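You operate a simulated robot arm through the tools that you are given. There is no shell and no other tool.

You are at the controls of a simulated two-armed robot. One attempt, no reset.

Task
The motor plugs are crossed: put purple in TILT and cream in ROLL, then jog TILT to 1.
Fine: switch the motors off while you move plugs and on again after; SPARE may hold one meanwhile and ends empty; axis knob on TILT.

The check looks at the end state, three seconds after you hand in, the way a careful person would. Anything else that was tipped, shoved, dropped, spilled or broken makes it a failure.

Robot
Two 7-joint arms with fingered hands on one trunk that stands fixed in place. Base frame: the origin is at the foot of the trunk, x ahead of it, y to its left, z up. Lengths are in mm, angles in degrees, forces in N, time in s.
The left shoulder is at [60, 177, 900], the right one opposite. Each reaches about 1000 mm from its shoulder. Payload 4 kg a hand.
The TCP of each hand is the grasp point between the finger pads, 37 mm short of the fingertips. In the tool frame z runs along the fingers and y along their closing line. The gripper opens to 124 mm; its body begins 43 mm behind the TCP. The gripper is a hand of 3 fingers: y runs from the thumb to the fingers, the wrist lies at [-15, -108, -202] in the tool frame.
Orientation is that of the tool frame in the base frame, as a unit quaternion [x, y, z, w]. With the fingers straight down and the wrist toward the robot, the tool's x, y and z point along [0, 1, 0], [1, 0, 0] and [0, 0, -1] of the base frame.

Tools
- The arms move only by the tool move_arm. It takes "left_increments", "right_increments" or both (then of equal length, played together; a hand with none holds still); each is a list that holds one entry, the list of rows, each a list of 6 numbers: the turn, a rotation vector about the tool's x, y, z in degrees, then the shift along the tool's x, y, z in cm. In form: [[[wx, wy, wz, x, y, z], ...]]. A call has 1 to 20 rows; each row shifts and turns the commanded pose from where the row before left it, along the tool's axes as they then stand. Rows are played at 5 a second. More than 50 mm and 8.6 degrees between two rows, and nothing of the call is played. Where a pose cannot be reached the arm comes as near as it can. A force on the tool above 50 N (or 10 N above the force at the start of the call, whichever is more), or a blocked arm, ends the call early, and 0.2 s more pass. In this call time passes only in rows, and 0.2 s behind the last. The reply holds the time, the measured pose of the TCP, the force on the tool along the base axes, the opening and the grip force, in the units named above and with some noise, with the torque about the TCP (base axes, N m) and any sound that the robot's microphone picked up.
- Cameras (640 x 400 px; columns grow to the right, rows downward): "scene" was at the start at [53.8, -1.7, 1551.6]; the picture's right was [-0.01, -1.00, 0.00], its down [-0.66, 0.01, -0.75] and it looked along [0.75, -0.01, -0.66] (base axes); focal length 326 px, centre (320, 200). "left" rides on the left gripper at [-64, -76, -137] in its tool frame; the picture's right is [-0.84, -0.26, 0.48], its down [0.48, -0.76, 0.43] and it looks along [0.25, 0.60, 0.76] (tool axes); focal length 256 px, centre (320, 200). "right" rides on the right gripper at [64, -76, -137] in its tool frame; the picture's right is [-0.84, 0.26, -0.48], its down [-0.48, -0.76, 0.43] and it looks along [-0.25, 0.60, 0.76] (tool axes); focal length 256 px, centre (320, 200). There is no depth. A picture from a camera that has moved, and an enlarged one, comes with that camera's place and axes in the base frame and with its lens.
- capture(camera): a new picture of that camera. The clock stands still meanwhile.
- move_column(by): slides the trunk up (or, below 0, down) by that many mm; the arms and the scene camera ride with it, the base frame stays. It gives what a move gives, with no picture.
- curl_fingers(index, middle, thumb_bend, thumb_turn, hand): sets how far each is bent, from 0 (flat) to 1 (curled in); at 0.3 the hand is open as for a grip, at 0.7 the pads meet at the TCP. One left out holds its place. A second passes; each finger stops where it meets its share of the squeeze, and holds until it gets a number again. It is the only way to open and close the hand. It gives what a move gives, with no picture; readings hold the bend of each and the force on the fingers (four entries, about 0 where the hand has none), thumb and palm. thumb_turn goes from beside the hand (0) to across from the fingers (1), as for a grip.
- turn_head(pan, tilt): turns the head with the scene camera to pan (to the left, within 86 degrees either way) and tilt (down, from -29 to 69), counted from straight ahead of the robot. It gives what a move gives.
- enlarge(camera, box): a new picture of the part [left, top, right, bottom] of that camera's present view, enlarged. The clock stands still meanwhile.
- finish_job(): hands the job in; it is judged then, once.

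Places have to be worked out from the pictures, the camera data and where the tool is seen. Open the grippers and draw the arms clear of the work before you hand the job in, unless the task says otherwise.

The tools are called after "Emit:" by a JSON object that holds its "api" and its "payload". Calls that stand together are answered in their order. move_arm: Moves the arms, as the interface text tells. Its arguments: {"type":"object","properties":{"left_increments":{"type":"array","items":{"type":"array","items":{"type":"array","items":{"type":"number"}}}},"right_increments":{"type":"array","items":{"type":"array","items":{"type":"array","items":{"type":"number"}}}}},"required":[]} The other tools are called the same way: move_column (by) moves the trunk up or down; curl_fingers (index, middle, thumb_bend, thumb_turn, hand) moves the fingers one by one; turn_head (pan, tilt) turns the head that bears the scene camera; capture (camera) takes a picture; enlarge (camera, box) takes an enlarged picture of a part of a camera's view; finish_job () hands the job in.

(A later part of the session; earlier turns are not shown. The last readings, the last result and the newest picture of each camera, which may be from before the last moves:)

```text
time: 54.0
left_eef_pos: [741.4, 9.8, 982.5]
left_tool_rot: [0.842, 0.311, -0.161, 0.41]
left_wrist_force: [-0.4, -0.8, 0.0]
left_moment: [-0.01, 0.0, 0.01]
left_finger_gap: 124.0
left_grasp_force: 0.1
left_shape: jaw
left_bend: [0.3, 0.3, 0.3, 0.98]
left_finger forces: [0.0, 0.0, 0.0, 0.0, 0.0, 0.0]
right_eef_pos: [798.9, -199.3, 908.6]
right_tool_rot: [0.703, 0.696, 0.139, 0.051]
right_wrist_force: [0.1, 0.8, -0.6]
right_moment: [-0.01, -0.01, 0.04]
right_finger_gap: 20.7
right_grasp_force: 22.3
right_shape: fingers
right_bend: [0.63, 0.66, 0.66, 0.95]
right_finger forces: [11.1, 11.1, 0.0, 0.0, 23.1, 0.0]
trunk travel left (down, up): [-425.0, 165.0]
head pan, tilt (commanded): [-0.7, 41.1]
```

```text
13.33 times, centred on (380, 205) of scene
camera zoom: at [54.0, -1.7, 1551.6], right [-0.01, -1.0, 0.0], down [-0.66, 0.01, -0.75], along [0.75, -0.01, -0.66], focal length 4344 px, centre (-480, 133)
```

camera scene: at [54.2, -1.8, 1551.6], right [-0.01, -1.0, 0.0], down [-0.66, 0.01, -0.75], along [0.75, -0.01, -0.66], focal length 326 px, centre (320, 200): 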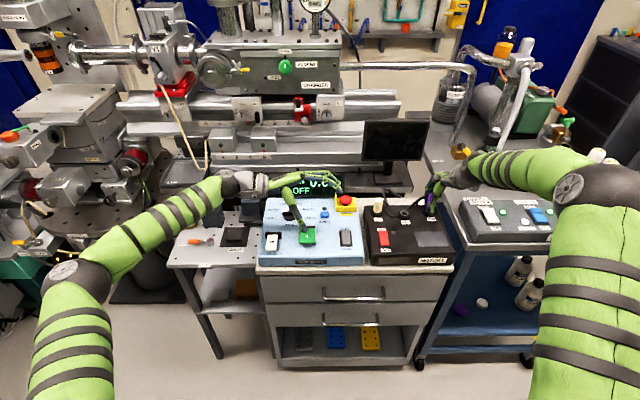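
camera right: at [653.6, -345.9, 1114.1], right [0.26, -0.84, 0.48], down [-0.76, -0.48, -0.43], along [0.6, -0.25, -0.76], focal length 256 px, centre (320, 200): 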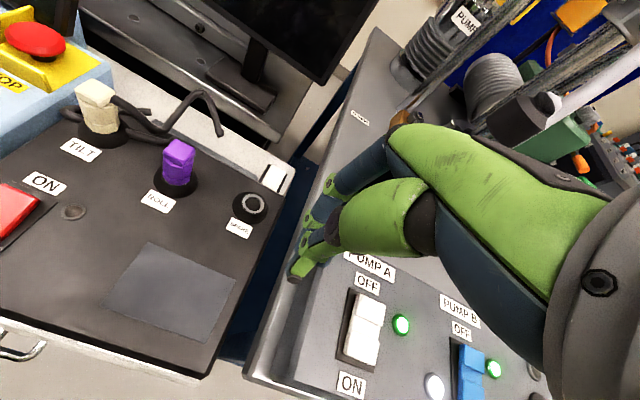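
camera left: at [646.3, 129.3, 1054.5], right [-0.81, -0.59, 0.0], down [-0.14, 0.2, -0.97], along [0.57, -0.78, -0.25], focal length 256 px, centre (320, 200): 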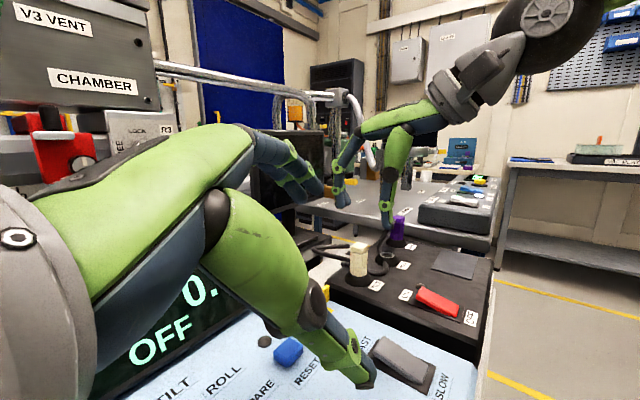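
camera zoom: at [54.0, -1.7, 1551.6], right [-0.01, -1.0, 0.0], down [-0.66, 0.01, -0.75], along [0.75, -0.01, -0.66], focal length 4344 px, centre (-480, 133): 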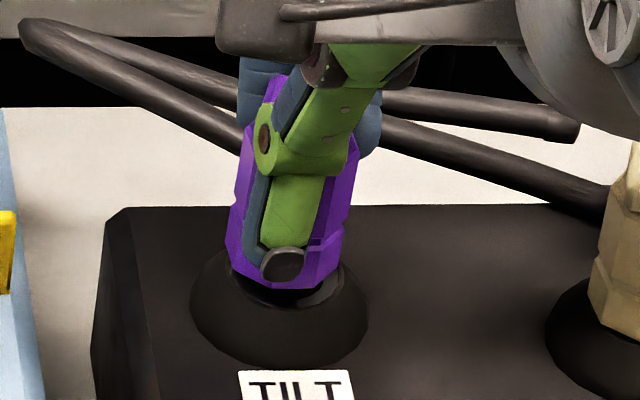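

Centred in both views, about 4 mm above the ring. I lower the rest in 2 mm steps.

Emit:
{"api": "move_arm", "payload": {"right_increments": [[[0, 0, 0, -0.025, -0.053, 0.19], [0, 0, 0, -0.025, -0.053, 0.19]]]}}

Emit:
{"api": "enlarge", "payload": {"camera": "left", "box": [335, 230, 385, 280]}}

Emit:
{"api": "enlarge", "payload": {"camera": "scene", "box": [365, 190, 395, 220]}}

```text
time: 54.6
left_eef_pos: [742.4, 9.4, 981.3]
left_tool_rot: [0.842, 0.312, -0.161, 0.41]
left_wrist_force: [0.7, -0.9, -0.2]
left_moment: [0.0, 0.04, -0.01]
left_finger_gap: 123.4
left_grasp_force: 0.0
left_shape: jaw
left_bend: [0.3, 0.3, 0.3, 0.98]
left_finger forces: [0.1, 0.0, 0.0, 0.1, 0.0, 0.0]
right_eef_pos: [798.4, -198.8, 905.6]
right_tool_rot: [0.702, 0.696, 0.139, 0.051]
right_wrist_force: [0.0, 0.5, -0.2]
right_moment: [-0.01, -0.02, -0.01]
right_finger_gap: 20.8
right_grasp_force: 22.3
right_shape: fingers
right_bend: [0.63, 0.66, 0.66, 0.95]
right_finger forces: [11.1, 11.3, 0.1, 0.1, 23.1, 0.1]
trunk travel left (down, up): [-425.0, 165.0]
head pan, tilt (commanded): [-0.7, 41.1]
```

```text
8.00 times, centred on (360, 255) of left
camera zoom: at [646.2, 128.9, 1054.6], right [-0.81, -0.59, -0.01], down [-0.14, 0.2, -0.97], along [0.57, -0.78, -0.25], focal length 2048 px, centre (0, -240)
```

zoom: 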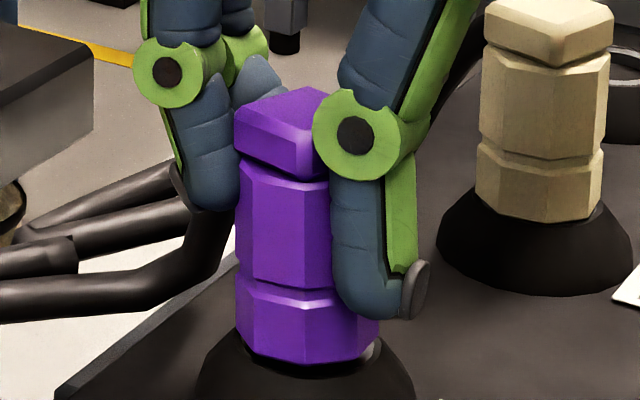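

```text
13.33 times, centred on (380, 205) of scene
camera zoom: at [54.0, -1.7, 1551.6], right [-0.01, -1.0, 0.0], down [-0.66, 0.01, -0.75], along [0.75, -0.01, -0.66], focal length 4344 px, centre (-480, 133)
```

zoom: 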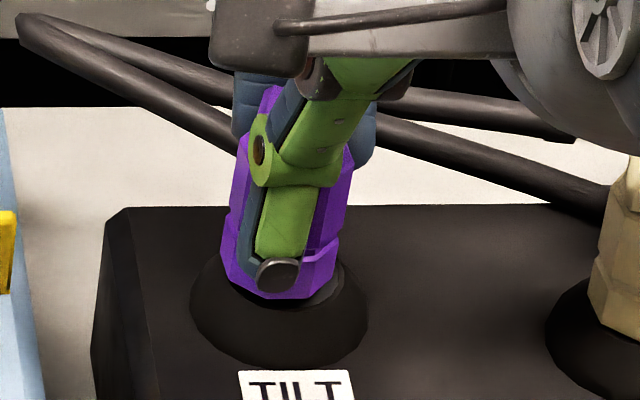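

Very close now, with the plug about 1 mm left of centre. I nudge it right and lower 2.5 mm more.

Emit:
{"api": "move_arm", "payload": {"right_increments": [[[0, 0, 0, -0.09, -0.03, 0.12], [0, 0, 0, -0.02, -0.035, 0.12]]]}}

Emit:
{"api": "enlarge", "payload": {"camera": "left", "box": [335, 230, 385, 280]}}

Emit:
{"api": "enlarge", "payload": {"camera": "scene", "box": [365, 190, 395, 220]}}

```text
time: 55.2
left_eef_pos: [741.4, 10.2, 982.6]
left_tool_rot: [0.842, 0.311, -0.162, 0.409]
left_wrist_force: [0.0, 0.7, -0.1]
left_moment: [0.0, 0.02, 0.0]
left_finger_gap: 123.7
left_grasp_force: 0.1
left_shape: jaw
left_bend: [0.3, 0.3, 0.3, 0.98]
left_finger forces: [0.1, 0.0, 0.0, 0.0, 0.1, 0.0]
right_eef_pos: [799.5, -199.3, 902.8]
right_tool_rot: [0.703, 0.696, 0.14, 0.051]
right_wrist_force: [1.9, -2.2, 1.2]
right_moment: [-0.1, -0.1, 0.01]
right_finger_gap: 21.0
right_grasp_force: 24.1
right_shape: fingers
right_bend: [0.63, 0.66, 0.66, 0.95]
right_finger forces: [11.1, 13.8, 0.0, 0.1, 23.0, 0.0]
trunk travel left (down, up): [-425.0, 165.0]
head pan, tilt (commanded): [-0.7, 41.1]
```

```text
8.00 times, centred on (360, 255) of left
camera zoom: at [646.2, 128.7, 1054.7], right [-0.81, -0.59, -0.01], down [-0.14, 0.2, -0.97], along [0.57, -0.78, -0.25], focal length 2048 px, centre (0, -240)
```

zoom: 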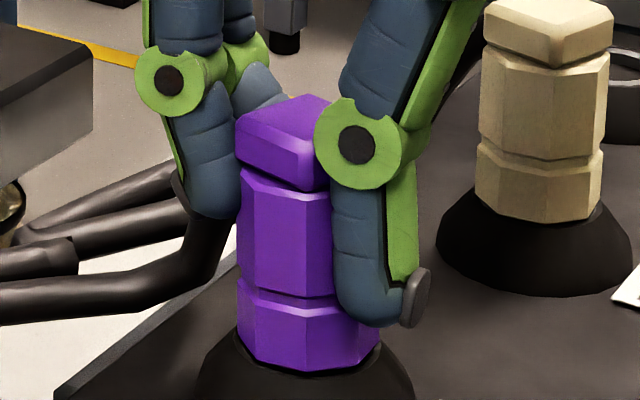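

```text
13.33 times, centred on (380, 205) of scene
camera zoom: at [53.9, -1.9, 1551.7], right [-0.01, -1.0, 0.0], down [-0.66, 0.01, -0.75], along [0.75, -0.01, -0.66], focal length 4344 px, centre (-480, 133)
```

zoom: 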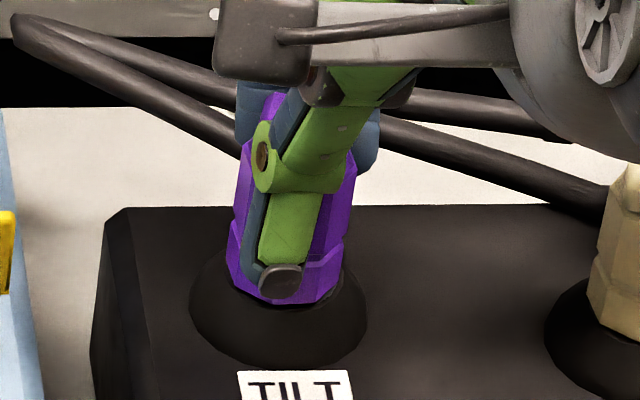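

The ring is covered and the same engagement force appears as with cream. I press 1 mm more, then loosen and open the hand.

Emit:
{"api": "move_arm", "payload": {"right_increments": [[[0, 0, 0, -0.012, -0.027, 0.1]]]}}

Emit:
{"api": "curl_fingers", "payload": {"hand": "right", "index": 0.6, "middle": 0.62, "thumb_bend": 0.62}}

Emit:
{"api": "curl_fingers", "payload": {"hand": "right", "index": 0.5, "middle": 0.5, "thumb_bend": 0.52}}

Emit:
{"api": "enlarge", "payload": {"camera": "left", "box": [335, 230, 385, 280]}}

Emit:
{"api": "enlarge", "payload": {"camera": "scene", "box": [365, 190, 395, 220]}}

```text
time: 55.6
left_eef_pos: [740.9, 10.8, 982.5]
left_tool_rot: [0.842, 0.312, -0.161, 0.409]
left_wrist_force: [-0.4, 0.3, -0.5]
left_moment: [0.04, 0.01, 0.02]
left_finger_gap: 123.6
left_grasp_force: 0.1
left_shape: jaw
left_bend: [0.3, 0.3, 0.3, 0.98]
left_finger forces: [0.0, 0.0, 0.1, 0.1, 0.0, 0.0]
right_eef_pos: [799.8, -199.4, 902.1]
right_tool_rot: [0.703, 0.696, 0.14, 0.051]
right_wrist_force: [1.1, -1.6, 4.7]
right_moment: [-0.08, -0.18, -0.04]
right_finger_gap: 20.9
right_grasp_force: 24.8
right_shape: fingers
right_bend: [0.63, 0.66, 0.66, 0.95]
right_finger forces: [11.3, 13.9, 0.1, 0.0, 23.9, 0.0]
trunk travel left (down, up): [-425.0, 165.0]
head pan, tilt (commanded): [-0.7, 41.1]
```

```text
time: 56.6
left_eef_pos: [741.8, 10.8, 982.1]
left_tool_rot: [0.842, 0.312, -0.161, 0.41]
left_wrist_force: [-0.5, -0.7, 0.2]
left_moment: [-0.03, 0.01, -0.05]
left_finger_gap: 123.4
left_grasp_force: 0.0
left_shape: jaw
left_bend: [0.3, 0.3, 0.3, 0.98]
left_finger forces: [0.1, 0.0, 0.0, 0.0, 0.0, 0.1]
right_eef_pos: [798.7, -198.6, 901.7]
right_tool_rot: [0.703, 0.695, 0.139, 0.051]
right_wrist_force: [0.0, 0.4, -0.2]
right_moment: [-0.01, 0.02, 0.0]
right_finger_gap: 28.1
right_grasp_force: 0.8
right_shape: fingers
right_bend: [0.6, 0.62, 0.62, 0.97]
right_finger forces: [0.0, 0.1, 0.0, 0.0, 0.2, 0.1]
trunk travel left (down, up): [-425.0, 165.0]
head pan, tilt (commanded): [-0.7, 41.1]
```

```text
time: 57.6
left_eef_pos: [741.5, 9.9, 980.3]
left_tool_rot: [0.842, 0.312, -0.161, 0.41]
left_wrist_force: [0.2, 0.4, -0.3]
left_moment: [0.0, -0.04, -0.04]
left_finger_gap: 123.8
left_grasp_force: 0.2
left_shape: jaw
left_bend: [0.3, 0.3, 0.3, 0.98]
left_finger forces: [0.1, 0.0, 0.0, 0.0, 0.0, 0.1]
right_eef_pos: [798.3, -199.9, 901.5]
right_tool_rot: [0.702, 0.696, 0.141, 0.05]
right_wrist_force: [-0.5, -0.1, -0.1]
right_moment: [-0.04, 0.0, 0.0]
right_finger_gap: 59.1
right_grasp_force: 0.1
right_shape: fingers
right_bend: [0.5, 0.5, 0.52, 0.97]
right_finger forces: [0.1, 0.1, 0.1, 0.0, 0.0, 0.0]
trunk travel left (down, up): [-425.0, 165.0]
head pan, tilt (commanded): [-0.7, 41.1]
```

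```text
8.00 times, centred on (360, 255) of left
camera zoom: at [646.2, 128.9, 1054.6], right [-0.81, -0.59, -0.01], down [-0.14, 0.2, -0.97], along [0.57, -0.78, -0.25], focal length 2048 px, centre (0, -240)
```

zoom: 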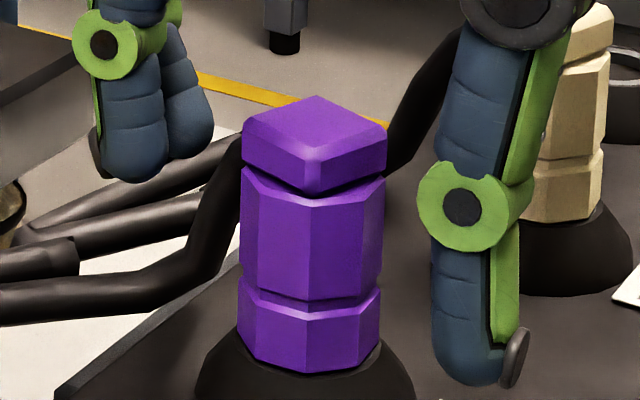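

```text
13.33 times, centred on (380, 205) of scene
camera zoom: at [53.9, -1.7, 1551.6], right [-0.01, -1.0, 0.0], down [-0.66, 0.01, -0.75], along [0.75, -0.01, -0.66], focal length 4344 px, centre (-480, 133)
```

zoom: 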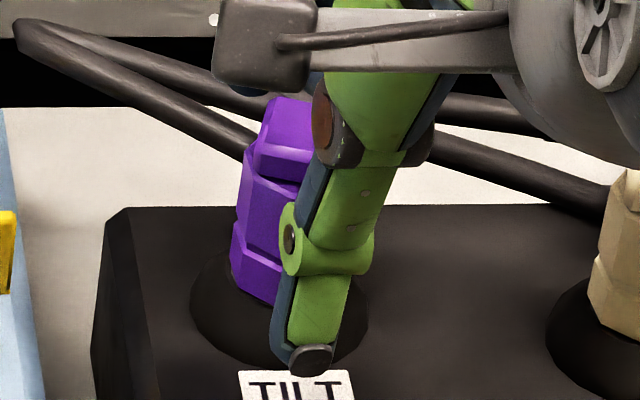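

Purple stands seated in TILT, clear of the hand. I lift the right hand straight up and inspect the whole box.

Emit:
{"api": "move_arm", "payload": {"right_increments": [[[0, 0, 0, 0.19, 0.4, -1.44], [0, 0, 0, 0.31, 0.67, -2.39], [0, 0, 0, 0.38, 0.8, -2.87], [0, 0, 0, 0.38, 0.8, -2.87]]]}}

Emit:
{"api": "enlarge", "payload": {"camera": "scene", "box": [350, 170, 470, 250]}}

Emit:
{"api": "enlarge", "payload": {"camera": "left", "box": [320, 200, 440, 290]}}

```text
time: 58.6
left_eef_pos: [741.0, 10.9, 981.9]
left_tool_rot: [0.842, 0.312, -0.161, 0.41]
left_wrist_force: [0.1, 0.3, 0.1]
left_moment: [-0.01, -0.01, 0.0]
left_finger_gap: 123.6
left_grasp_force: 0.1
left_shape: jaw
left_bend: [0.3, 0.3, 0.3, 0.98]
left_finger forces: [0.0, 0.0, 0.1, 0.1, 0.1, 0.0]
right_eef_pos: [799.5, -198.7, 1002.7]
right_tool_rot: [0.703, 0.696, 0.14, 0.052]
right_wrist_force: [-0.6, 0.4, 1.1]
right_moment: [0.01, -0.01, -0.01]
right_finger_gap: 58.9
right_grasp_force: 0.1
right_shape: fingers
right_bend: [0.5, 0.5, 0.52, 0.97]
right_finger forces: [0.0, 0.0, 0.0, 0.1, 0.0, 0.1]
trunk travel left (down, up): [-425.0, 165.0]
head pan, tilt (commanded): [-0.7, 41.1]
```

```text
5.00 times, centred on (410, 210) of scene
camera zoom: at [53.6, -1.6, 1551.6], right [-0.01, -1.0, 0.0], down [-0.66, 0.01, -0.75], along [0.75, -0.01, -0.66], focal length 1629 px, centre (-130, 150)
```

zoom: 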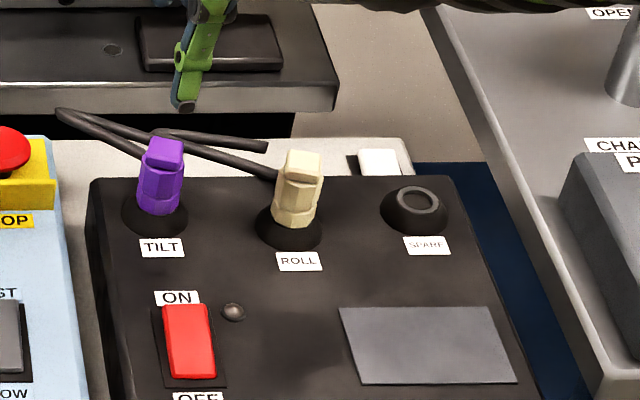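

```text
4.44 times, centred on (380, 245) of left
camera zoom: at [646.0, 129.1, 1054.7], right [-0.81, -0.59, -0.01], down [-0.14, 0.2, -0.97], along [0.57, -0.78, -0.25], focal length 1138 px, centre (53, 0)
```

zoom: 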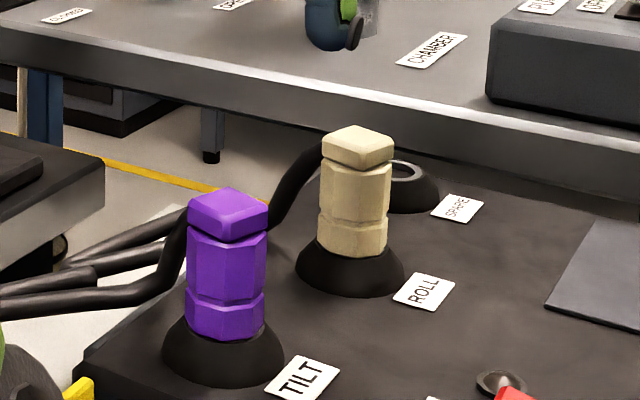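

Purple is in TILT, cream is in ROLL and SPARE is empty, all upright. Next the motors go back on. I return the right hand to vertical, pinch it, and move above the rocker's ON (far) end.

Emit:
{"api": "move_arm", "payload": {"right_increments": [[[5.17, -2.4, -0.19, 0, 0, 0], [5.17, -2.4, -0.19, 0, 0, 0], [5.17, -2.4, -0.19, 0, 0, 0]]]}}

Emit:
{"api": "curl_fingers", "payload": {"hand": "right", "index": 0.7, "middle": 0.7, "thumb_bend": 0.7}}

Emit:
{"api": "move_arm", "payload": {"right_increments": [[[0, 0, 0, 0.1, -3.1, 1.5], [0, 0, 0, 0.1, -3.1, 2], [0, 0, 0, 0.1, -3.1, 3]]]}}

Emit:
{"api": "enlarge", "payload": {"camera": "scene", "box": [350, 190, 430, 260]}}

Emit:
{"api": "enlarge", "payload": {"camera": "right", "box": [180, 120, 420, 320]}}

```text
time: 59.4
left_eef_pos: [742.7, 11.0, 981.0]
left_tool_rot: [0.842, 0.312, -0.161, 0.409]
left_wrist_force: [-0.2, -0.2, -0.5]
left_moment: [-0.01, 0.01, -0.02]
left_finger_gap: 123.8
left_grasp_force: 0.1
left_shape: jaw
left_bend: [0.3, 0.3, 0.3, 0.98]
left_finger forces: [0.1, 0.0, 0.1, 0.0, 0.0, 0.0]
right_eef_pos: [799.8, -200.7, 1002.5]
right_tool_rot: [0.707, 0.707, -0.001, 0.0]
right_wrist_force: [0.4, 0.8, -0.1]
right_moment: [-0.02, 0.01, 0.01]
right_finger_gap: 59.0
right_grasp_force: 0.0
right_shape: fingers
right_bend: [0.5, 0.5, 0.52, 0.98]
right_finger forces: [0.0, 0.0, 0.1, 0.0, 0.1, 0.0]
trunk travel left (down, up): [-425.0, 165.0]
head pan, tilt (commanded): [-0.7, 41.1]
```

```text
time: 60.4
left_eef_pos: [741.7, 10.3, 982.1]
left_tool_rot: [0.842, 0.312, -0.162, 0.41]
left_wrist_force: [0.4, -0.6, -0.6]
left_moment: [-0.01, 0.03, 0.0]
left_finger_gap: 123.7
left_grasp_force: 0.0
left_shape: jaw
left_bend: [0.3, 0.3, 0.3, 0.98]
left_finger forces: [0.0, 0.0, 0.0, 0.1, 0.0, 0.1]
right_eef_pos: [799.3, -200.5, 1002.2]
right_tool_rot: [0.707, 0.707, -0.001, 0.0]
right_wrist_force: [0.4, -0.2, 0.3]
right_moment: [0.01, -0.02, 0.01]
right_finger_gap: 1.3
right_grasp_force: 0.0
right_shape: fingers
right_bend: [0.7, 0.7, 0.7, 0.98]
right_finger forces: [0.0, 0.0, 0.0, 0.0, 0.1, 0.0]
trunk travel left (down, up): [-425.0, 165.0]
head pan, tilt (commanded): [-0.7, 41.1]
```

```text
time: 61.2
left_eef_pos: [741.3, 9.6, 981.5]
left_tool_rot: [0.842, 0.311, -0.162, 0.409]
left_wrist_force: [-0.6, -0.4, 0.0]
left_moment: [-0.01, -0.01, -0.02]
left_finger_gap: 124.0
left_grasp_force: 0.1
left_shape: jaw
left_bend: [0.3, 0.3, 0.3, 0.98]
left_finger forces: [0.1, 0.0, 0.0, 0.0, 0.0, 0.1]
right_eef_pos: [705.3, -197.3, 939.3]
right_tool_rot: [0.707, 0.707, 0.001, -0.001]
right_wrist_force: [-1.0, 0.2, 0.1]
right_moment: [-0.03, 0.01, 0.01]
right_finger_gap: 0.9
right_grasp_force: 0.0
right_shape: fingers
right_bend: [0.7, 0.7, 0.7, 0.98]
right_finger forces: [0.0, 0.0, 0.1, 0.0, 0.0, 0.0]
trunk travel left (down, up): [-425.0, 165.0]
head pan, tilt (commanded): [-0.7, 41.1]
```

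```text
5.71 times, centred on (390, 225) of scene
camera zoom: at [53.9, -1.6, 1551.6], right [-0.01, -1.0, 0.0], down [-0.66, 0.01, -0.75], along [0.75, -0.01, -0.66], focal length 1862 px, centre (-80, 57)
```

zoom: 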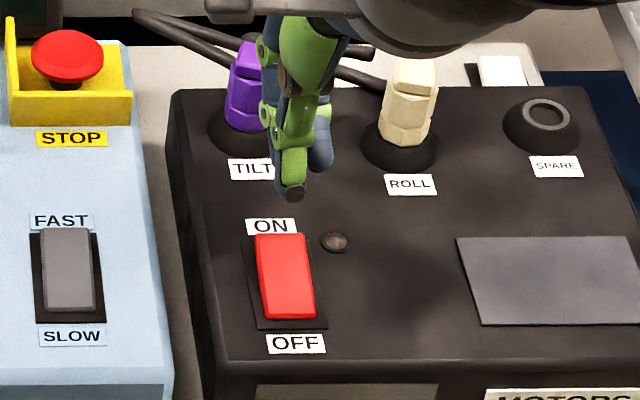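

```text
2.00 times, centred on (300, 220) of right
camera zoom: at [629.5, -134.3, 1076.1], right [0.26, -0.84, 0.48], down [-0.76, -0.48, -0.43], along [0.6, -0.25, -0.76], focal length 512 px, centre (360, 160)
```

zoom: 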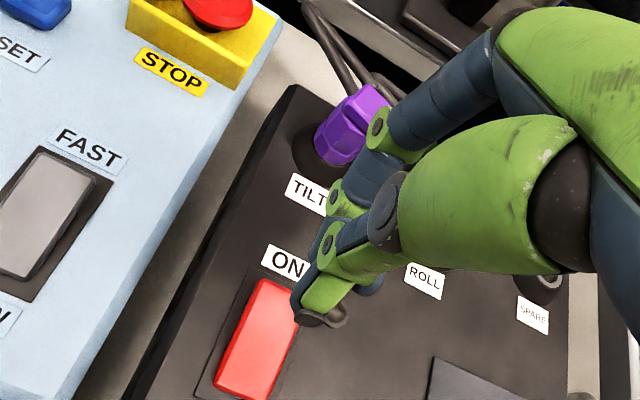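

The fingertips will land on the ON half. I descend to just above contact, then press.

Emit:
{"api": "move_arm", "payload": {"right_increments": [[[0, 0, 0, 0, 0, 2.2], [0, 0, 0, 0, 0, 1.8], [0, 0, 0, 0, 0, 0.7]]]}}

Emit:
{"api": "enlarge", "payload": {"camera": "scene", "box": [350, 190, 430, 260]}}

Emit:
{"api": "enlarge", "payload": {"camera": "right", "box": [180, 120, 420, 320]}}

```text
time: 62.0
left_eef_pos: [742.1, 10.1, 981.4]
left_tool_rot: [0.842, 0.312, -0.161, 0.41]
left_wrist_force: [0.2, -0.1, -0.4]
left_moment: [-0.01, 0.03, 0.0]
left_finger_gap: 123.6
left_grasp_force: 0.0
left_shape: jaw
left_bend: [0.3, 0.3, 0.3, 0.98]
left_finger forces: [0.0, 0.1, 0.0, 0.0, 0.0, 0.1]
right_eef_pos: [705.4, -197.2, 890.1]
right_tool_rot: [0.708, 0.707, -0.001, 0.0]
right_wrist_force: [-0.5, 0.2, 0.4]
right_moment: [-0.02, -0.01, -0.03]
right_finger_gap: 1.2
right_grasp_force: 0.1
right_shape: fingers
right_bend: [0.7, 0.7, 0.7, 0.98]
right_finger forces: [0.0, 0.1, 0.1, 0.0, 0.0, 0.0]
trunk travel left (down, up): [-425.0, 165.0]
head pan, tilt (commanded): [-0.7, 41.1]
```

```text
5.71 times, centred on (390, 225) of scene
camera zoom: at [53.9, -1.7, 1551.6], right [-0.01, -1.0, 0.0], down [-0.66, 0.01, -0.75], along [0.75, -0.01, -0.66], focal length 1862 px, centre (-80, 57)
```

zoom: 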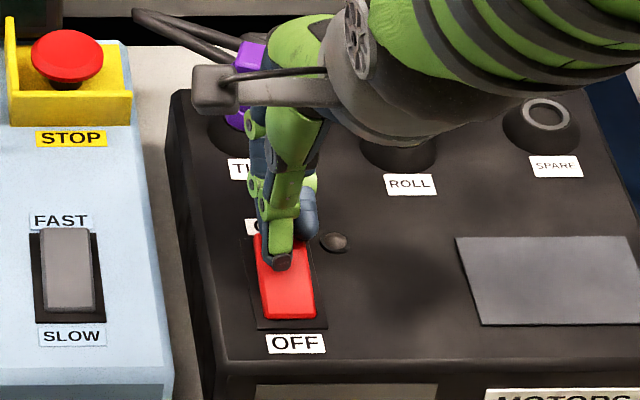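

```text
2.00 times, centred on (300, 220) of right
camera zoom: at [630.1, -134.3, 1026.2], right [0.26, -0.84, 0.48], down [-0.76, -0.48, -0.43], along [0.6, -0.25, -0.76], focal length 512 px, centre (360, 160)
```

zoom: 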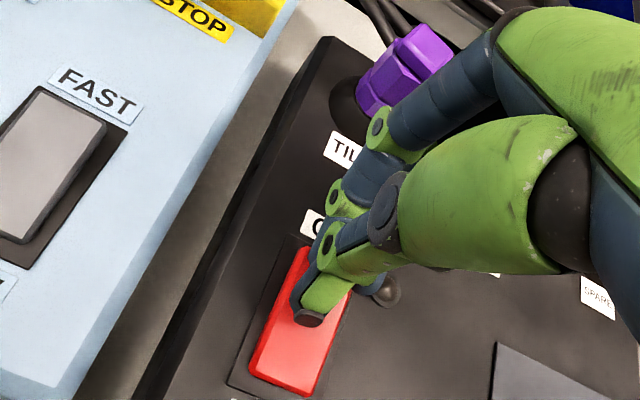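

The fingers are just above the rocker's ON half. I press down in small steps.

Emit:
{"api": "move_arm", "payload": {"right_increments": [[[0, 0, 0, 0.1, 0, 0.3], [0, 0, 0, 0, 0, 0.25]]]}}

Emit:
{"api": "enlarge", "payload": {"camera": "scene", "box": [350, 190, 430, 260]}}

```text
time: 62.6
left_eef_pos: [741.3, 11.5, 981.4]
left_tool_rot: [0.842, 0.311, -0.161, 0.409]
left_wrist_force: [0.1, -0.8, -0.6]
left_moment: [-0.01, 0.01, -0.02]
left_finger_gap: 123.8
left_grasp_force: 0.1
left_shape: jaw
left_bend: [0.3, 0.3, 0.3, 0.98]
left_finger forces: [0.0, 0.0, 0.0, 0.0, 0.1, 0.1]
right_eef_pos: [706.0, -195.7, 884.1]
right_tool_rot: [0.707, 0.707, 0.0, 0.0]
right_wrist_force: [0.2, 0.6, 2.7]
right_moment: [0.02, -0.04, -0.01]
right_finger_gap: 1.0
right_grasp_force: 1.6
right_shape: fingers
right_bend: [0.7, 0.7, 0.7, 0.98]
right_finger forces: [1.6, 0.0, 0.1, 0.1, 0.7, 0.0]
trunk travel left (down, up): [-425.0, 165.0]
head pan, tilt (commanded): [-0.7, 41.1]
```

```text
5.71 times, centred on (390, 225) of scene
camera zoom: at [53.9, -1.6, 1551.6], right [-0.01, -1.0, 0.0], down [-0.66, 0.01, -0.75], along [0.75, -0.01, -0.66], focal length 1862 px, centre (-80, 57)
```

zoom: 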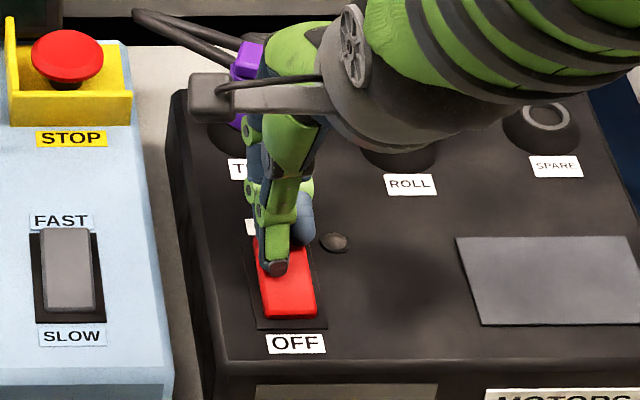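

Contact has started (2.7 N). I press 3 mm more.

Emit:
{"api": "move_arm", "payload": {"right_increments": [[[0, 0, 0, 0, 0, 0.2], [0, 0, 0, 0, 0, 0.2]]]}}

Emit:
{"api": "enlarge", "payload": {"camera": "scene", "box": [350, 190, 430, 260]}}

```text
time: 63.2
left_eef_pos: [741.2, 10.2, 981.9]
left_tool_rot: [0.842, 0.311, -0.161, 0.41]
left_wrist_force: [-0.5, 0.1, 0.4]
left_moment: [0.01, 0.0, 0.02]
left_finger_gap: 123.7
left_grasp_force: 0.1
left_shape: jaw
left_bend: [0.3, 0.3, 0.3, 0.98]
left_finger forces: [0.0, 0.0, 0.0, 0.0, 0.1, 0.1]
right_eef_pos: [707.0, -196.1, 882.7]
right_tool_rot: [0.707, 0.707, 0.001, 0.001]
right_wrist_force: [0.4, -0.1, 12.6]
right_moment: [0.1, 0.16, 0.02]
right_finger_gap: 0.6
right_grasp_force: 6.3
right_shape: fingers
right_bend: [0.7, 0.7, 0.7, 0.98]
right_finger forces: [0.0, 0.0, 0.0, 0.0, 12.9, 0.1]
trunk travel left (down, up): [-425.0, 165.0]
head pan, tilt (commanded): [-0.7, 41.1]
```

```text
5.71 times, centred on (390, 225) of scene
camera zoom: at [53.0, -1.5, 1551.9], right [-0.01, -1.0, 0.0], down [-0.66, 0.01, -0.75], along [0.75, -0.01, -0.66], focal length 1862 px, centre (-80, 57)
```

zoom: 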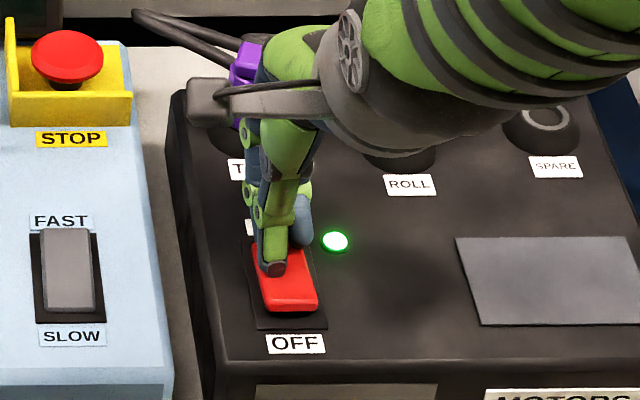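

The LED is green, so the motors are on. I lift off straight up and read the display.

Emit:
{"api": "move_arm", "payload": {"right_increments": [[[0, 0, 0, 0, 0, -1.5], [0, 0, 0, 0, 0, -3], [0, 0, 0, -1, 0, -4], [0, 0, 0, -4, 0, -2]]]}}

Emit:
{"api": "enlarge", "payload": {"camera": "scene", "box": [250, 160, 460, 280]}}

```text
time: 64.2
left_eef_pos: [741.2, 11.2, 981.7]
left_tool_rot: [0.842, 0.312, -0.161, 0.409]
left_wrist_force: [-0.8, -0.3, 0.6]
left_moment: [-0.01, -0.02, -0.01]
left_finger_gap: 123.6
left_grasp_force: 0.0
left_shape: jaw
left_bend: [0.3, 0.3, 0.3, 0.98]
left_finger forces: [0.1, 0.0, 0.0, 0.0, 0.0, 0.0]
right_eef_pos: [707.0, -246.3, 985.6]
right_tool_rot: [0.706, 0.708, -0.001, -0.001]
right_wrist_force: [0.5, -0.3, -0.9]
right_moment: [0.0, 0.02, -0.01]
right_finger_gap: 1.2
right_grasp_force: 0.0
right_shape: fingers
right_bend: [0.7, 0.7, 0.7, 0.98]
right_finger forces: [0.0, 0.0, 0.1, 0.0, 0.1, 0.0]
trunk travel left (down, up): [-425.0, 165.0]
head pan, tilt (commanded): [-0.7, 41.1]
```

```text
3.05 times, centred on (355, 220) of scene
camera zoom: at [53.7, -2.3, 1551.6], right [-0.01, -1.0, 0.0], down [-0.66, 0.01, -0.75], along [0.75, -0.01, -0.66], focal length 993 px, centre (213, 139)
```

zoom: 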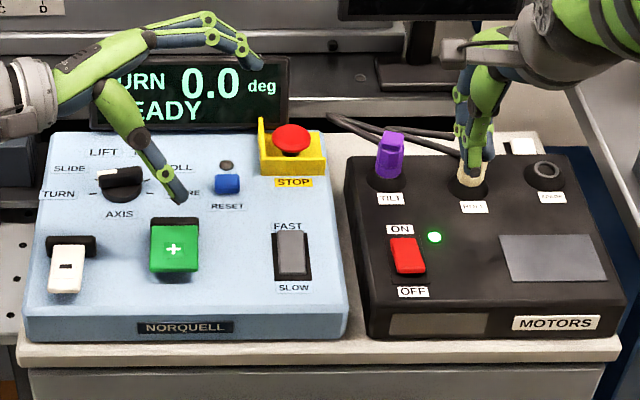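

The motors are on and the display reads TURN 0.0, READY. Next is the axis knob. I back the left hand off, turn it upright again, and move it to view the knob.

Emit:
{"api": "move_arm", "payload": {"left_increments": [[[0, 0, 0, -1.42, -1.47, -2.37], [0, 0, 0, -1.42, -1.47, -2.37], [0, 0, 0, -1.42, -1.47, -2.37], [3.5, -3.9, 4.0, 0, 0, 0], [3.5, -3.9, 4.0, 0, 0, 0], [3.5, -3.9, 4.0, 0, 0, 0], [1.29, 5.38, -6.4, 0, 0, 0], [1.29, 5.38, -6.4, 0, 0, 0], [1.29, 5.38, -6.4, 0, 0, 0], [1.29, 5.38, -6.4, 0, 0, 0], [1.29, 5.38, -6.4, 0, 0, 0], [1.29, 5.38, -6.4, 0, 0, 0], [1.29, 5.38, -6.4, 0, 0, 0], [1.29, 5.38, -6.4, 0, 0, 0], [1.29, 5.38, -6.4, 0, 0, 0], [1.29, 5.38, -6.4, 0, 0, 0]]]}}

Emit:
{"api": "move_arm", "payload": {"left_increments": [[[0, 0, 0, 4.3, -1, 0.7], [0, 0, 0, 4.3, -1, 0.7], [0, 0, 0, 4.3, -1, 0.7]]]}}

Emit:
{"api": "capture", "payload": {"camera": "left"}}

Emit:
{"api": "enlarge", "payload": {"camera": "scene", "box": [255, 170, 375, 270]}}

```text
time: 67.6
left_eef_pos: [680.5, 72.4, 1022.3]
left_tool_rot: [0.706, 0.708, 0.001, 0.0]
left_wrist_force: [-0.2, -0.1, -0.4]
left_moment: [0.02, -0.02, 0.0]
left_finger_gap: 123.9
left_grasp_force: 0.1
left_shape: jaw
left_bend: [0.3, 0.3, 0.3, 0.98]
left_finger forces: [0.0, 0.1, 0.0, 0.0, 0.0, 0.0]
right_eef_pos: [705.5, -245.7, 985.7]
right_tool_rot: [0.707, 0.707, 0.001, 0.0]
right_wrist_force: [-0.4, -1.1, -0.8]
right_moment: [-0.01, -0.03, -0.02]
right_finger_gap: 1.2
right_grasp_force: 0.1
right_shape: fingers
right_bend: [0.7, 0.7, 0.7, 0.98]
right_finger forces: [0.0, 0.1, 0.1, 0.1, 0.0, 0.0]
trunk travel left (down, up): [-425.0, 165.0]
head pan, tilt (commanded): [-0.7, 41.1]
```

```text
time: 68.4
left_eef_pos: [653.2, 202.3, 997.7]
left_tool_rot: [0.708, 0.706, 0.0, -0.001]
left_wrist_force: [-0.9, 1.5, 0.4]
left_moment: [-0.01, 0.05, 0.05]
left_finger_gap: 123.8
left_grasp_force: 0.1
left_shape: jaw
left_bend: [0.3, 0.3, 0.3, 0.98]
left_finger forces: [0.1, 0.1, 0.1, 0.0, 0.1, 0.1]
right_eef_pos: [706.9, -245.1, 986.1]
right_tool_rot: [0.707, 0.707, 0.0, 0.0]
right_wrist_force: [0.6, -0.4, 0.3]
right_moment: [0.02, 0.0, -0.03]
right_finger_gap: 1.1
right_grasp_force: 0.0
right_shape: fingers
right_bend: [0.7, 0.7, 0.7, 0.98]
right_finger forces: [0.0, 0.0, 0.1, 0.0, 0.0, 0.0]
trunk travel left (down, up): [-425.0, 165.0]
head pan, tilt (commanded): [-0.7, 41.1]
```

```text
taken
camera left: at [576.6, 138.4, 1136.5], right [-0.26, -0.84, -0.48], down [-0.76, 0.48, -0.44], along [0.6, 0.25, -0.76], focal length 256 px, centre (320, 200)
```

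left: 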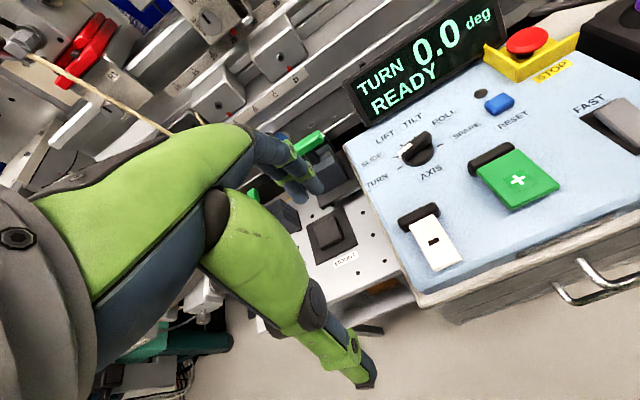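

```text
4.00 times, centred on (315, 220) of scene
camera zoom: at [53.7, -1.1, 1551.6], right [-0.01, -1.0, 0.0], down [-0.66, 0.01, -0.75], along [0.75, -0.01, -0.66], focal length 1303 px, centre (340, 120)
```

zoom: 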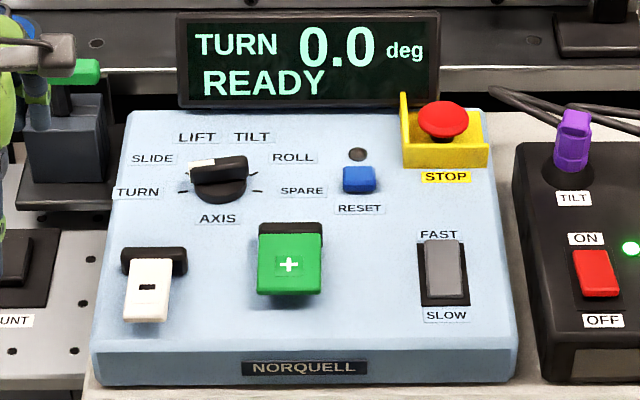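

Emit:
{"api": "enlarge", "payload": {"camera": "left", "box": [350, 90, 500, 200]}}

Emit:
{"api": "enlarge", "payload": {"camera": "scene", "box": [275, 195, 335, 235]}}

Emit:
{"api": "enlarge", "payload": {"camera": "left", "box": [390, 130, 570, 280]}}

```text
3.64 times, centred on (425, 145) of left
camera zoom: at [576.6, 138.4, 1136.5], right [-0.26, -0.84, -0.48], down [-0.76, 0.48, -0.44], along [0.6, 0.25, -0.76], focal length 931 px, centre (-62, 400)
```

zoom: 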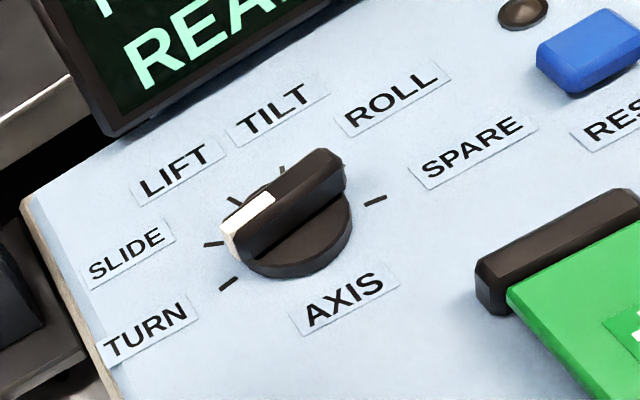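

```text
10.00 times, centred on (305, 215) of scene
camera zoom: at [53.7, -1.1, 1551.6], right [-0.01, -1.0, 0.0], down [-0.66, 0.01, -0.75], along [0.75, -0.01, -0.66], focal length 3258 px, centre (470, 50)
```

zoom: 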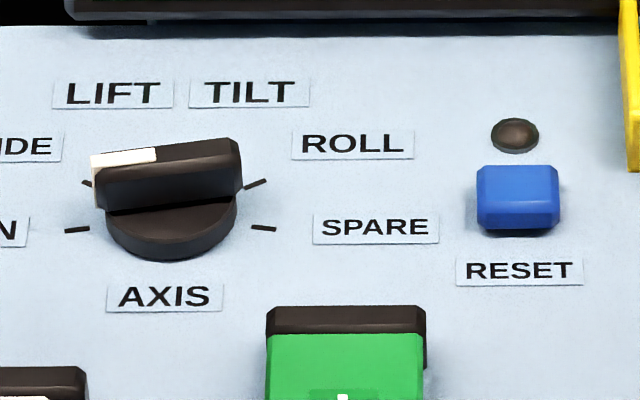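

```text
2.67 times, centred on (480, 205) of left
camera zoom: at [576.6, 138.4, 1136.5], right [-0.26, -0.84, -0.48], down [-0.76, 0.48, -0.44], along [0.6, 0.25, -0.76], focal length 683 px, centre (-107, 187)
```

zoom: 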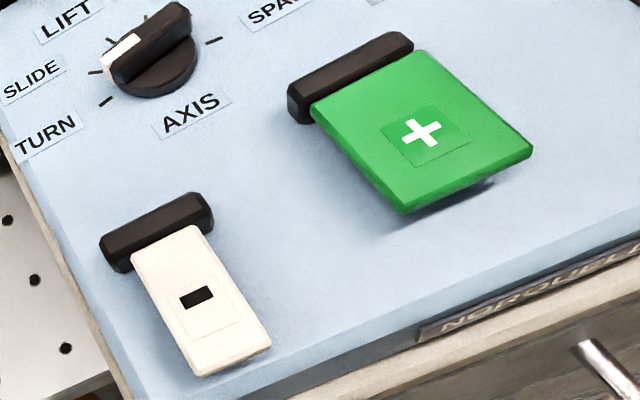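

The knob's pointer is at TURN (far left). Its centre is about (798, 84.4), the grip bar's top is at z≈860, and the ticks are about 41° apart. I'll push the bar round clockwise with closed fingertips, reading the display at each detent. First I close the left hand and see where its tips are.

Emit:
{"api": "curl_fingers", "payload": {"hand": "left", "index": 0.7, "middle": 0.7, "thumb_bend": 0.7}}

Emit:
{"api": "move_arm", "payload": {"left_increments": [[[0, 0, 0, -2.5, 2.0, 1], [0, 0, 0, -2.5, 2.0, 1], [0, 0, 0, -2.5, 2.0, 1]]]}}

Emit:
{"api": "enlarge", "payload": {"camera": "left", "box": [250, 80, 450, 280]}}

Emit:
{"api": "enlarge", "payload": {"camera": "scene", "box": [255, 170, 335, 240]}}

Emit:
{"api": "capture", "payload": {"camera": "right"}}

```text
time: 69.4
left_eef_pos: [652.5, 202.4, 999.5]
left_tool_rot: [0.708, 0.706, 0.0, -0.001]
left_wrist_force: [0.5, 0.1, 1.6]
left_moment: [0.0, 0.01, -0.02]
left_finger_gap: 1.4
left_grasp_force: 0.0
left_shape: fingers
left_bend: [0.7, 0.7, 0.7, 0.98]
left_finger forces: [0.0, 0.0, 0.0, 0.0, 0.0, 0.0]
right_eef_pos: [706.4, -245.9, 985.7]
right_tool_rot: [0.707, 0.707, -0.001, -0.001]
right_wrist_force: [0.5, 0.4, -0.6]
right_moment: [0.0, 0.01, 0.02]
right_finger_gap: 1.0
right_grasp_force: 0.1
right_shape: fingers
right_bend: [0.7, 0.7, 0.7, 0.98]
right_finger forces: [0.0, 0.1, 0.1, 0.1, 0.0, 0.0]
trunk travel left (down, up): [-425.0, 165.0]
head pan, tilt (commanded): [-0.7, 41.1]
```

```text
time: 70.2
left_eef_pos: [712.6, 124.9, 969.6]
left_tool_rot: [0.708, 0.707, 0.0, 0.001]
left_wrist_force: [1.2, 0.7, 0.0]
left_moment: [0.0, -0.02, -0.01]
left_finger_gap: 1.6
left_grasp_force: 0.1
left_shape: fingers
left_bend: [0.7, 0.7, 0.7, 0.98]
left_finger forces: [0.0, 0.0, 0.0, 0.0, 0.1, 0.0]
right_eef_pos: [707.4, -246.3, 985.1]
right_tool_rot: [0.707, 0.707, 0.0, -0.001]
right_wrist_force: [0.4, 0.5, -0.1]
right_moment: [0.0, 0.0, 0.02]
right_finger_gap: 1.0
right_grasp_force: 0.0
right_shape: fingers
right_bend: [0.7, 0.7, 0.7, 0.98]
right_finger forces: [0.0, 0.0, 0.0, 0.1, 0.1, 0.0]
trunk travel left (down, up): [-425.0, 165.0]
head pan, tilt (commanded): [-0.7, 41.1]
```

```text
2.00 times, centred on (350, 180) of left
camera zoom: at [636.4, 60.7, 1106.8], right [-0.26, -0.84, -0.48], down [-0.76, 0.48, -0.43], along [0.6, 0.26, -0.76], focal length 512 px, centre (260, 240)
```

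zoom: 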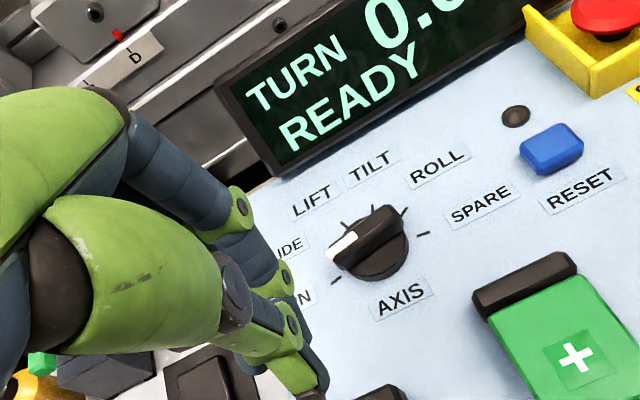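

```text
5.71 times, centred on (295, 205) of scene
camera zoom: at [54.3, -2.1, 1551.6], right [-0.01, -1.0, 0.0], down [-0.66, 0.01, -0.75], along [0.75, -0.01, -0.66], focal length 1862 px, centre (463, 171)
```

zoom: 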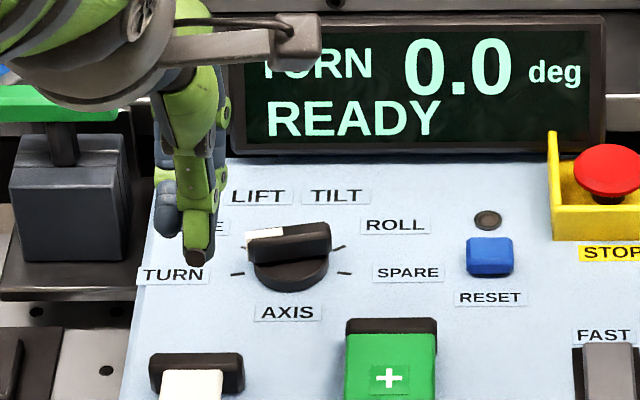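

```text
taken
camera right: at [631.6, -183.1, 1122.3], right [0.26, -0.84, 0.48], down [-0.76, -0.48, -0.43], along [0.6, -0.25, -0.76], focal length 256 px, centre (320, 200)
```

right: 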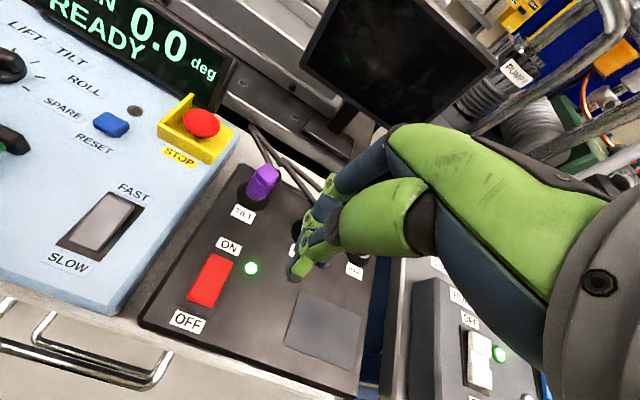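

The pinched cluster is wide, so the thumb alone makes a neater pusher. I curl the index and middle fully away and check where the thumb tip sits.

Emit:
{"api": "curl_fingers", "payload": {"hand": "left", "index": 1.0, "middle": 1.0, "thumb_bend": 0.66}}

Emit:
{"api": "enlarge", "payload": {"camera": "left", "box": [250, 100, 450, 300]}}

Emit:
{"api": "enlarge", "payload": {"camera": "scene", "box": [255, 170, 335, 240]}}

```text
time: 71.2
left_eef_pos: [711.5, 124.7, 970.5]
left_tool_rot: [0.707, 0.707, 0.0, 0.0]
left_wrist_force: [0.9, 0.3, 0.1]
left_moment: [0.0, -0.02, -0.03]
left_finger_gap: 5.3
left_grasp_force: 0.2
left_shape: fingers
left_bend: [0.74, 1.0, 0.64, 0.97]
left_finger forces: [0.0, 0.0, 0.0, 0.0, 0.0, 0.0]
right_eef_pos: [707.6, -245.5, 986.2]
right_tool_rot: [0.707, 0.707, -0.002, 0.0]
right_wrist_force: [0.0, 0.6, -0.6]
right_moment: [0.0, -0.02, 0.01]
right_finger_gap: 0.9
right_grasp_force: 0.0
right_shape: fingers
right_bend: [0.7, 0.7, 0.7, 0.98]
right_finger forces: [0.0, 0.0, 0.0, 0.0, 0.0, 0.0]
trunk travel left (down, up): [-425.0, 165.0]
head pan, tilt (commanded): [-0.7, 41.1]
```

```text
2.00 times, centred on (350, 200) of left
camera zoom: at [636.0, 61.0, 1107.2], right [-0.26, -0.84, -0.48], down [-0.76, 0.48, -0.43], along [0.6, 0.25, -0.76], focal length 512 px, centre (260, 200)
```

zoom: 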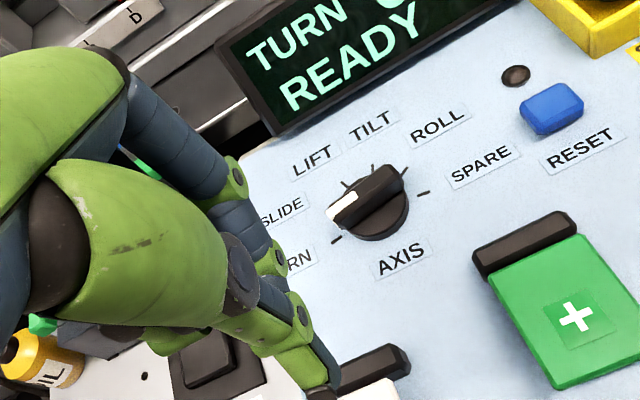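

```text
5.71 times, centred on (295, 205) of scene
camera zoom: at [53.9, -1.8, 1551.6], right [-0.01, -1.0, 0.0], down [-0.66, 0.01, -0.75], along [0.75, -0.01, -0.66], focal length 1862 px, centre (463, 171)
```

zoom: 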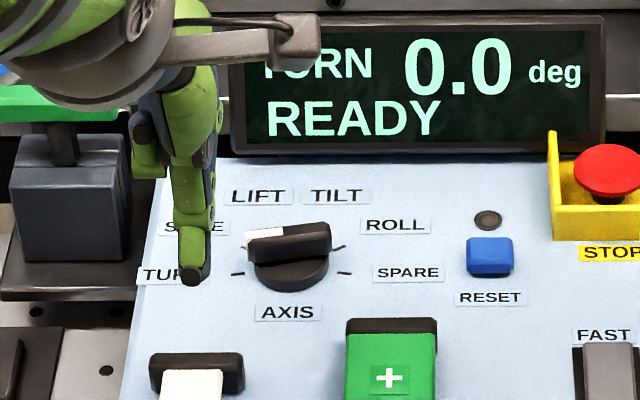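

The index was blocked by the thumb at 0.74. I open the thumb, curl the index fully, then bring the thumb back.

Emit:
{"api": "curl_fingers", "payload": {"hand": "left", "thumb_bend": 0.35, "index": 1.0}}

Emit:
{"api": "curl_fingers", "payload": {"hand": "left", "thumb_bend": 0.62}}

Emit:
{"api": "enlarge", "payload": {"camera": "left", "box": [230, 130, 450, 350]}}

Emit:
{"api": "enlarge", "payload": {"camera": "scene", "box": [255, 170, 335, 240]}}

Emit:
{"api": "enlarge", "payload": {"camera": "right", "box": [0, 0, 150, 150]}}

```text
time: 72.2
left_eef_pos: [712.6, 125.5, 970.6]
left_tool_rot: [0.707, 0.707, 0.0, 0.0]
left_wrist_force: [0.0, 0.0, -0.9]
left_moment: [-0.03, -0.01, 0.02]
left_finger_gap: 78.0
left_grasp_force: 0.0
left_shape: fingers
left_bend: [1.0, 1.0, 0.35, 0.97]
left_finger forces: [0.1, 0.0, 0.0, 0.1, 0.0, 0.0]
right_eef_pos: [706.7, -245.5, 985.1]
right_tool_rot: [0.707, 0.707, -0.001, 0.0]
right_wrist_force: [-1.3, -0.3, -1.3]
right_moment: [0.0, -0.02, 0.03]
right_finger_gap: 1.3
right_grasp_force: 0.1
right_shape: fingers
right_bend: [0.7, 0.7, 0.7, 0.98]
right_finger forces: [0.0, 0.0, 0.0, 0.0, 0.1, 0.0]
trunk travel left (down, up): [-425.0, 165.0]
head pan, tilt (commanded): [-0.7, 41.1]
```

```text
time: 73.2
left_eef_pos: [711.3, 124.8, 971.1]
left_tool_rot: [0.707, 0.707, 0.0, 0.0]
left_wrist_force: [-0.2, 0.1, -0.1]
left_moment: [-0.01, 0.0, -0.03]
left_finger_gap: 71.8
left_grasp_force: 0.0
left_shape: fingers
left_bend: [1.0, 1.0, 0.58, 0.97]
left_finger forces: [0.0, 0.0, 0.0, 0.1, 0.0, 0.0]
right_eef_pos: [706.1, -246.0, 985.4]
right_tool_rot: [0.707, 0.707, 0.0, -0.001]
right_wrist_force: [-0.7, 0.7, -0.1]
right_moment: [0.0, 0.0, -0.02]
right_finger_gap: 1.1
right_grasp_force: 0.0
right_shape: fingers
right_bend: [0.7, 0.7, 0.7, 0.98]
right_finger forces: [0.1, 0.0, 0.0, 0.0, 0.0, 0.1]
trunk travel left (down, up): [-425.0, 165.0]
head pan, tilt (commanded): [-0.7, 41.1]
```

```text
1.82 times, centred on (340, 240) of left
camera zoom: at [636.0, 61.1, 1107.2], right [-0.26, -0.84, -0.48], down [-0.76, 0.48, -0.43], along [0.6, 0.25, -0.76], focal length 465 px, centre (284, 127)
```

zoom: 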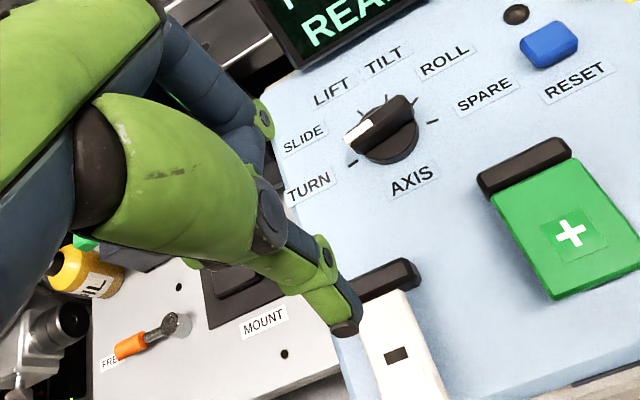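

```text
5.71 times, centred on (295, 205) of scene
camera zoom: at [53.9, -1.8, 1551.6], right [-0.01, -1.0, 0.0], down [-0.66, 0.01, -0.75], along [0.75, -0.01, -0.66], focal length 1862 px, centre (463, 171)
```

zoom: 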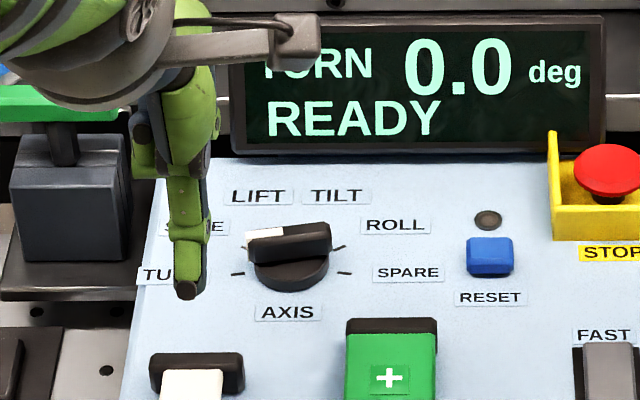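

```text
2.67 times, centred on (75, 75) of right
camera zoom: at [631.2, -183.0, 1122.5], right [0.26, -0.84, 0.48], down [-0.76, -0.48, -0.43], along [0.6, -0.25, -0.76], focal length 683 px, centre (973, 533)
```

zoom: 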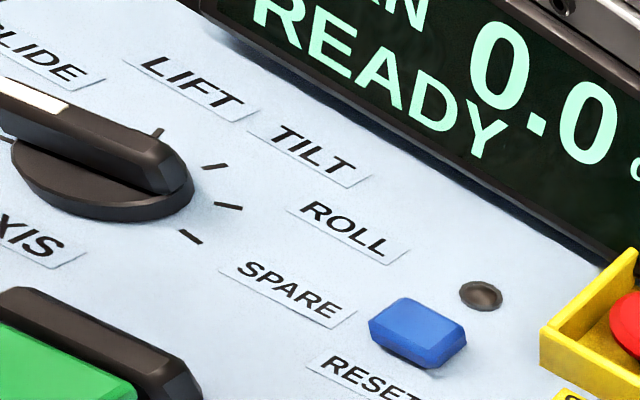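

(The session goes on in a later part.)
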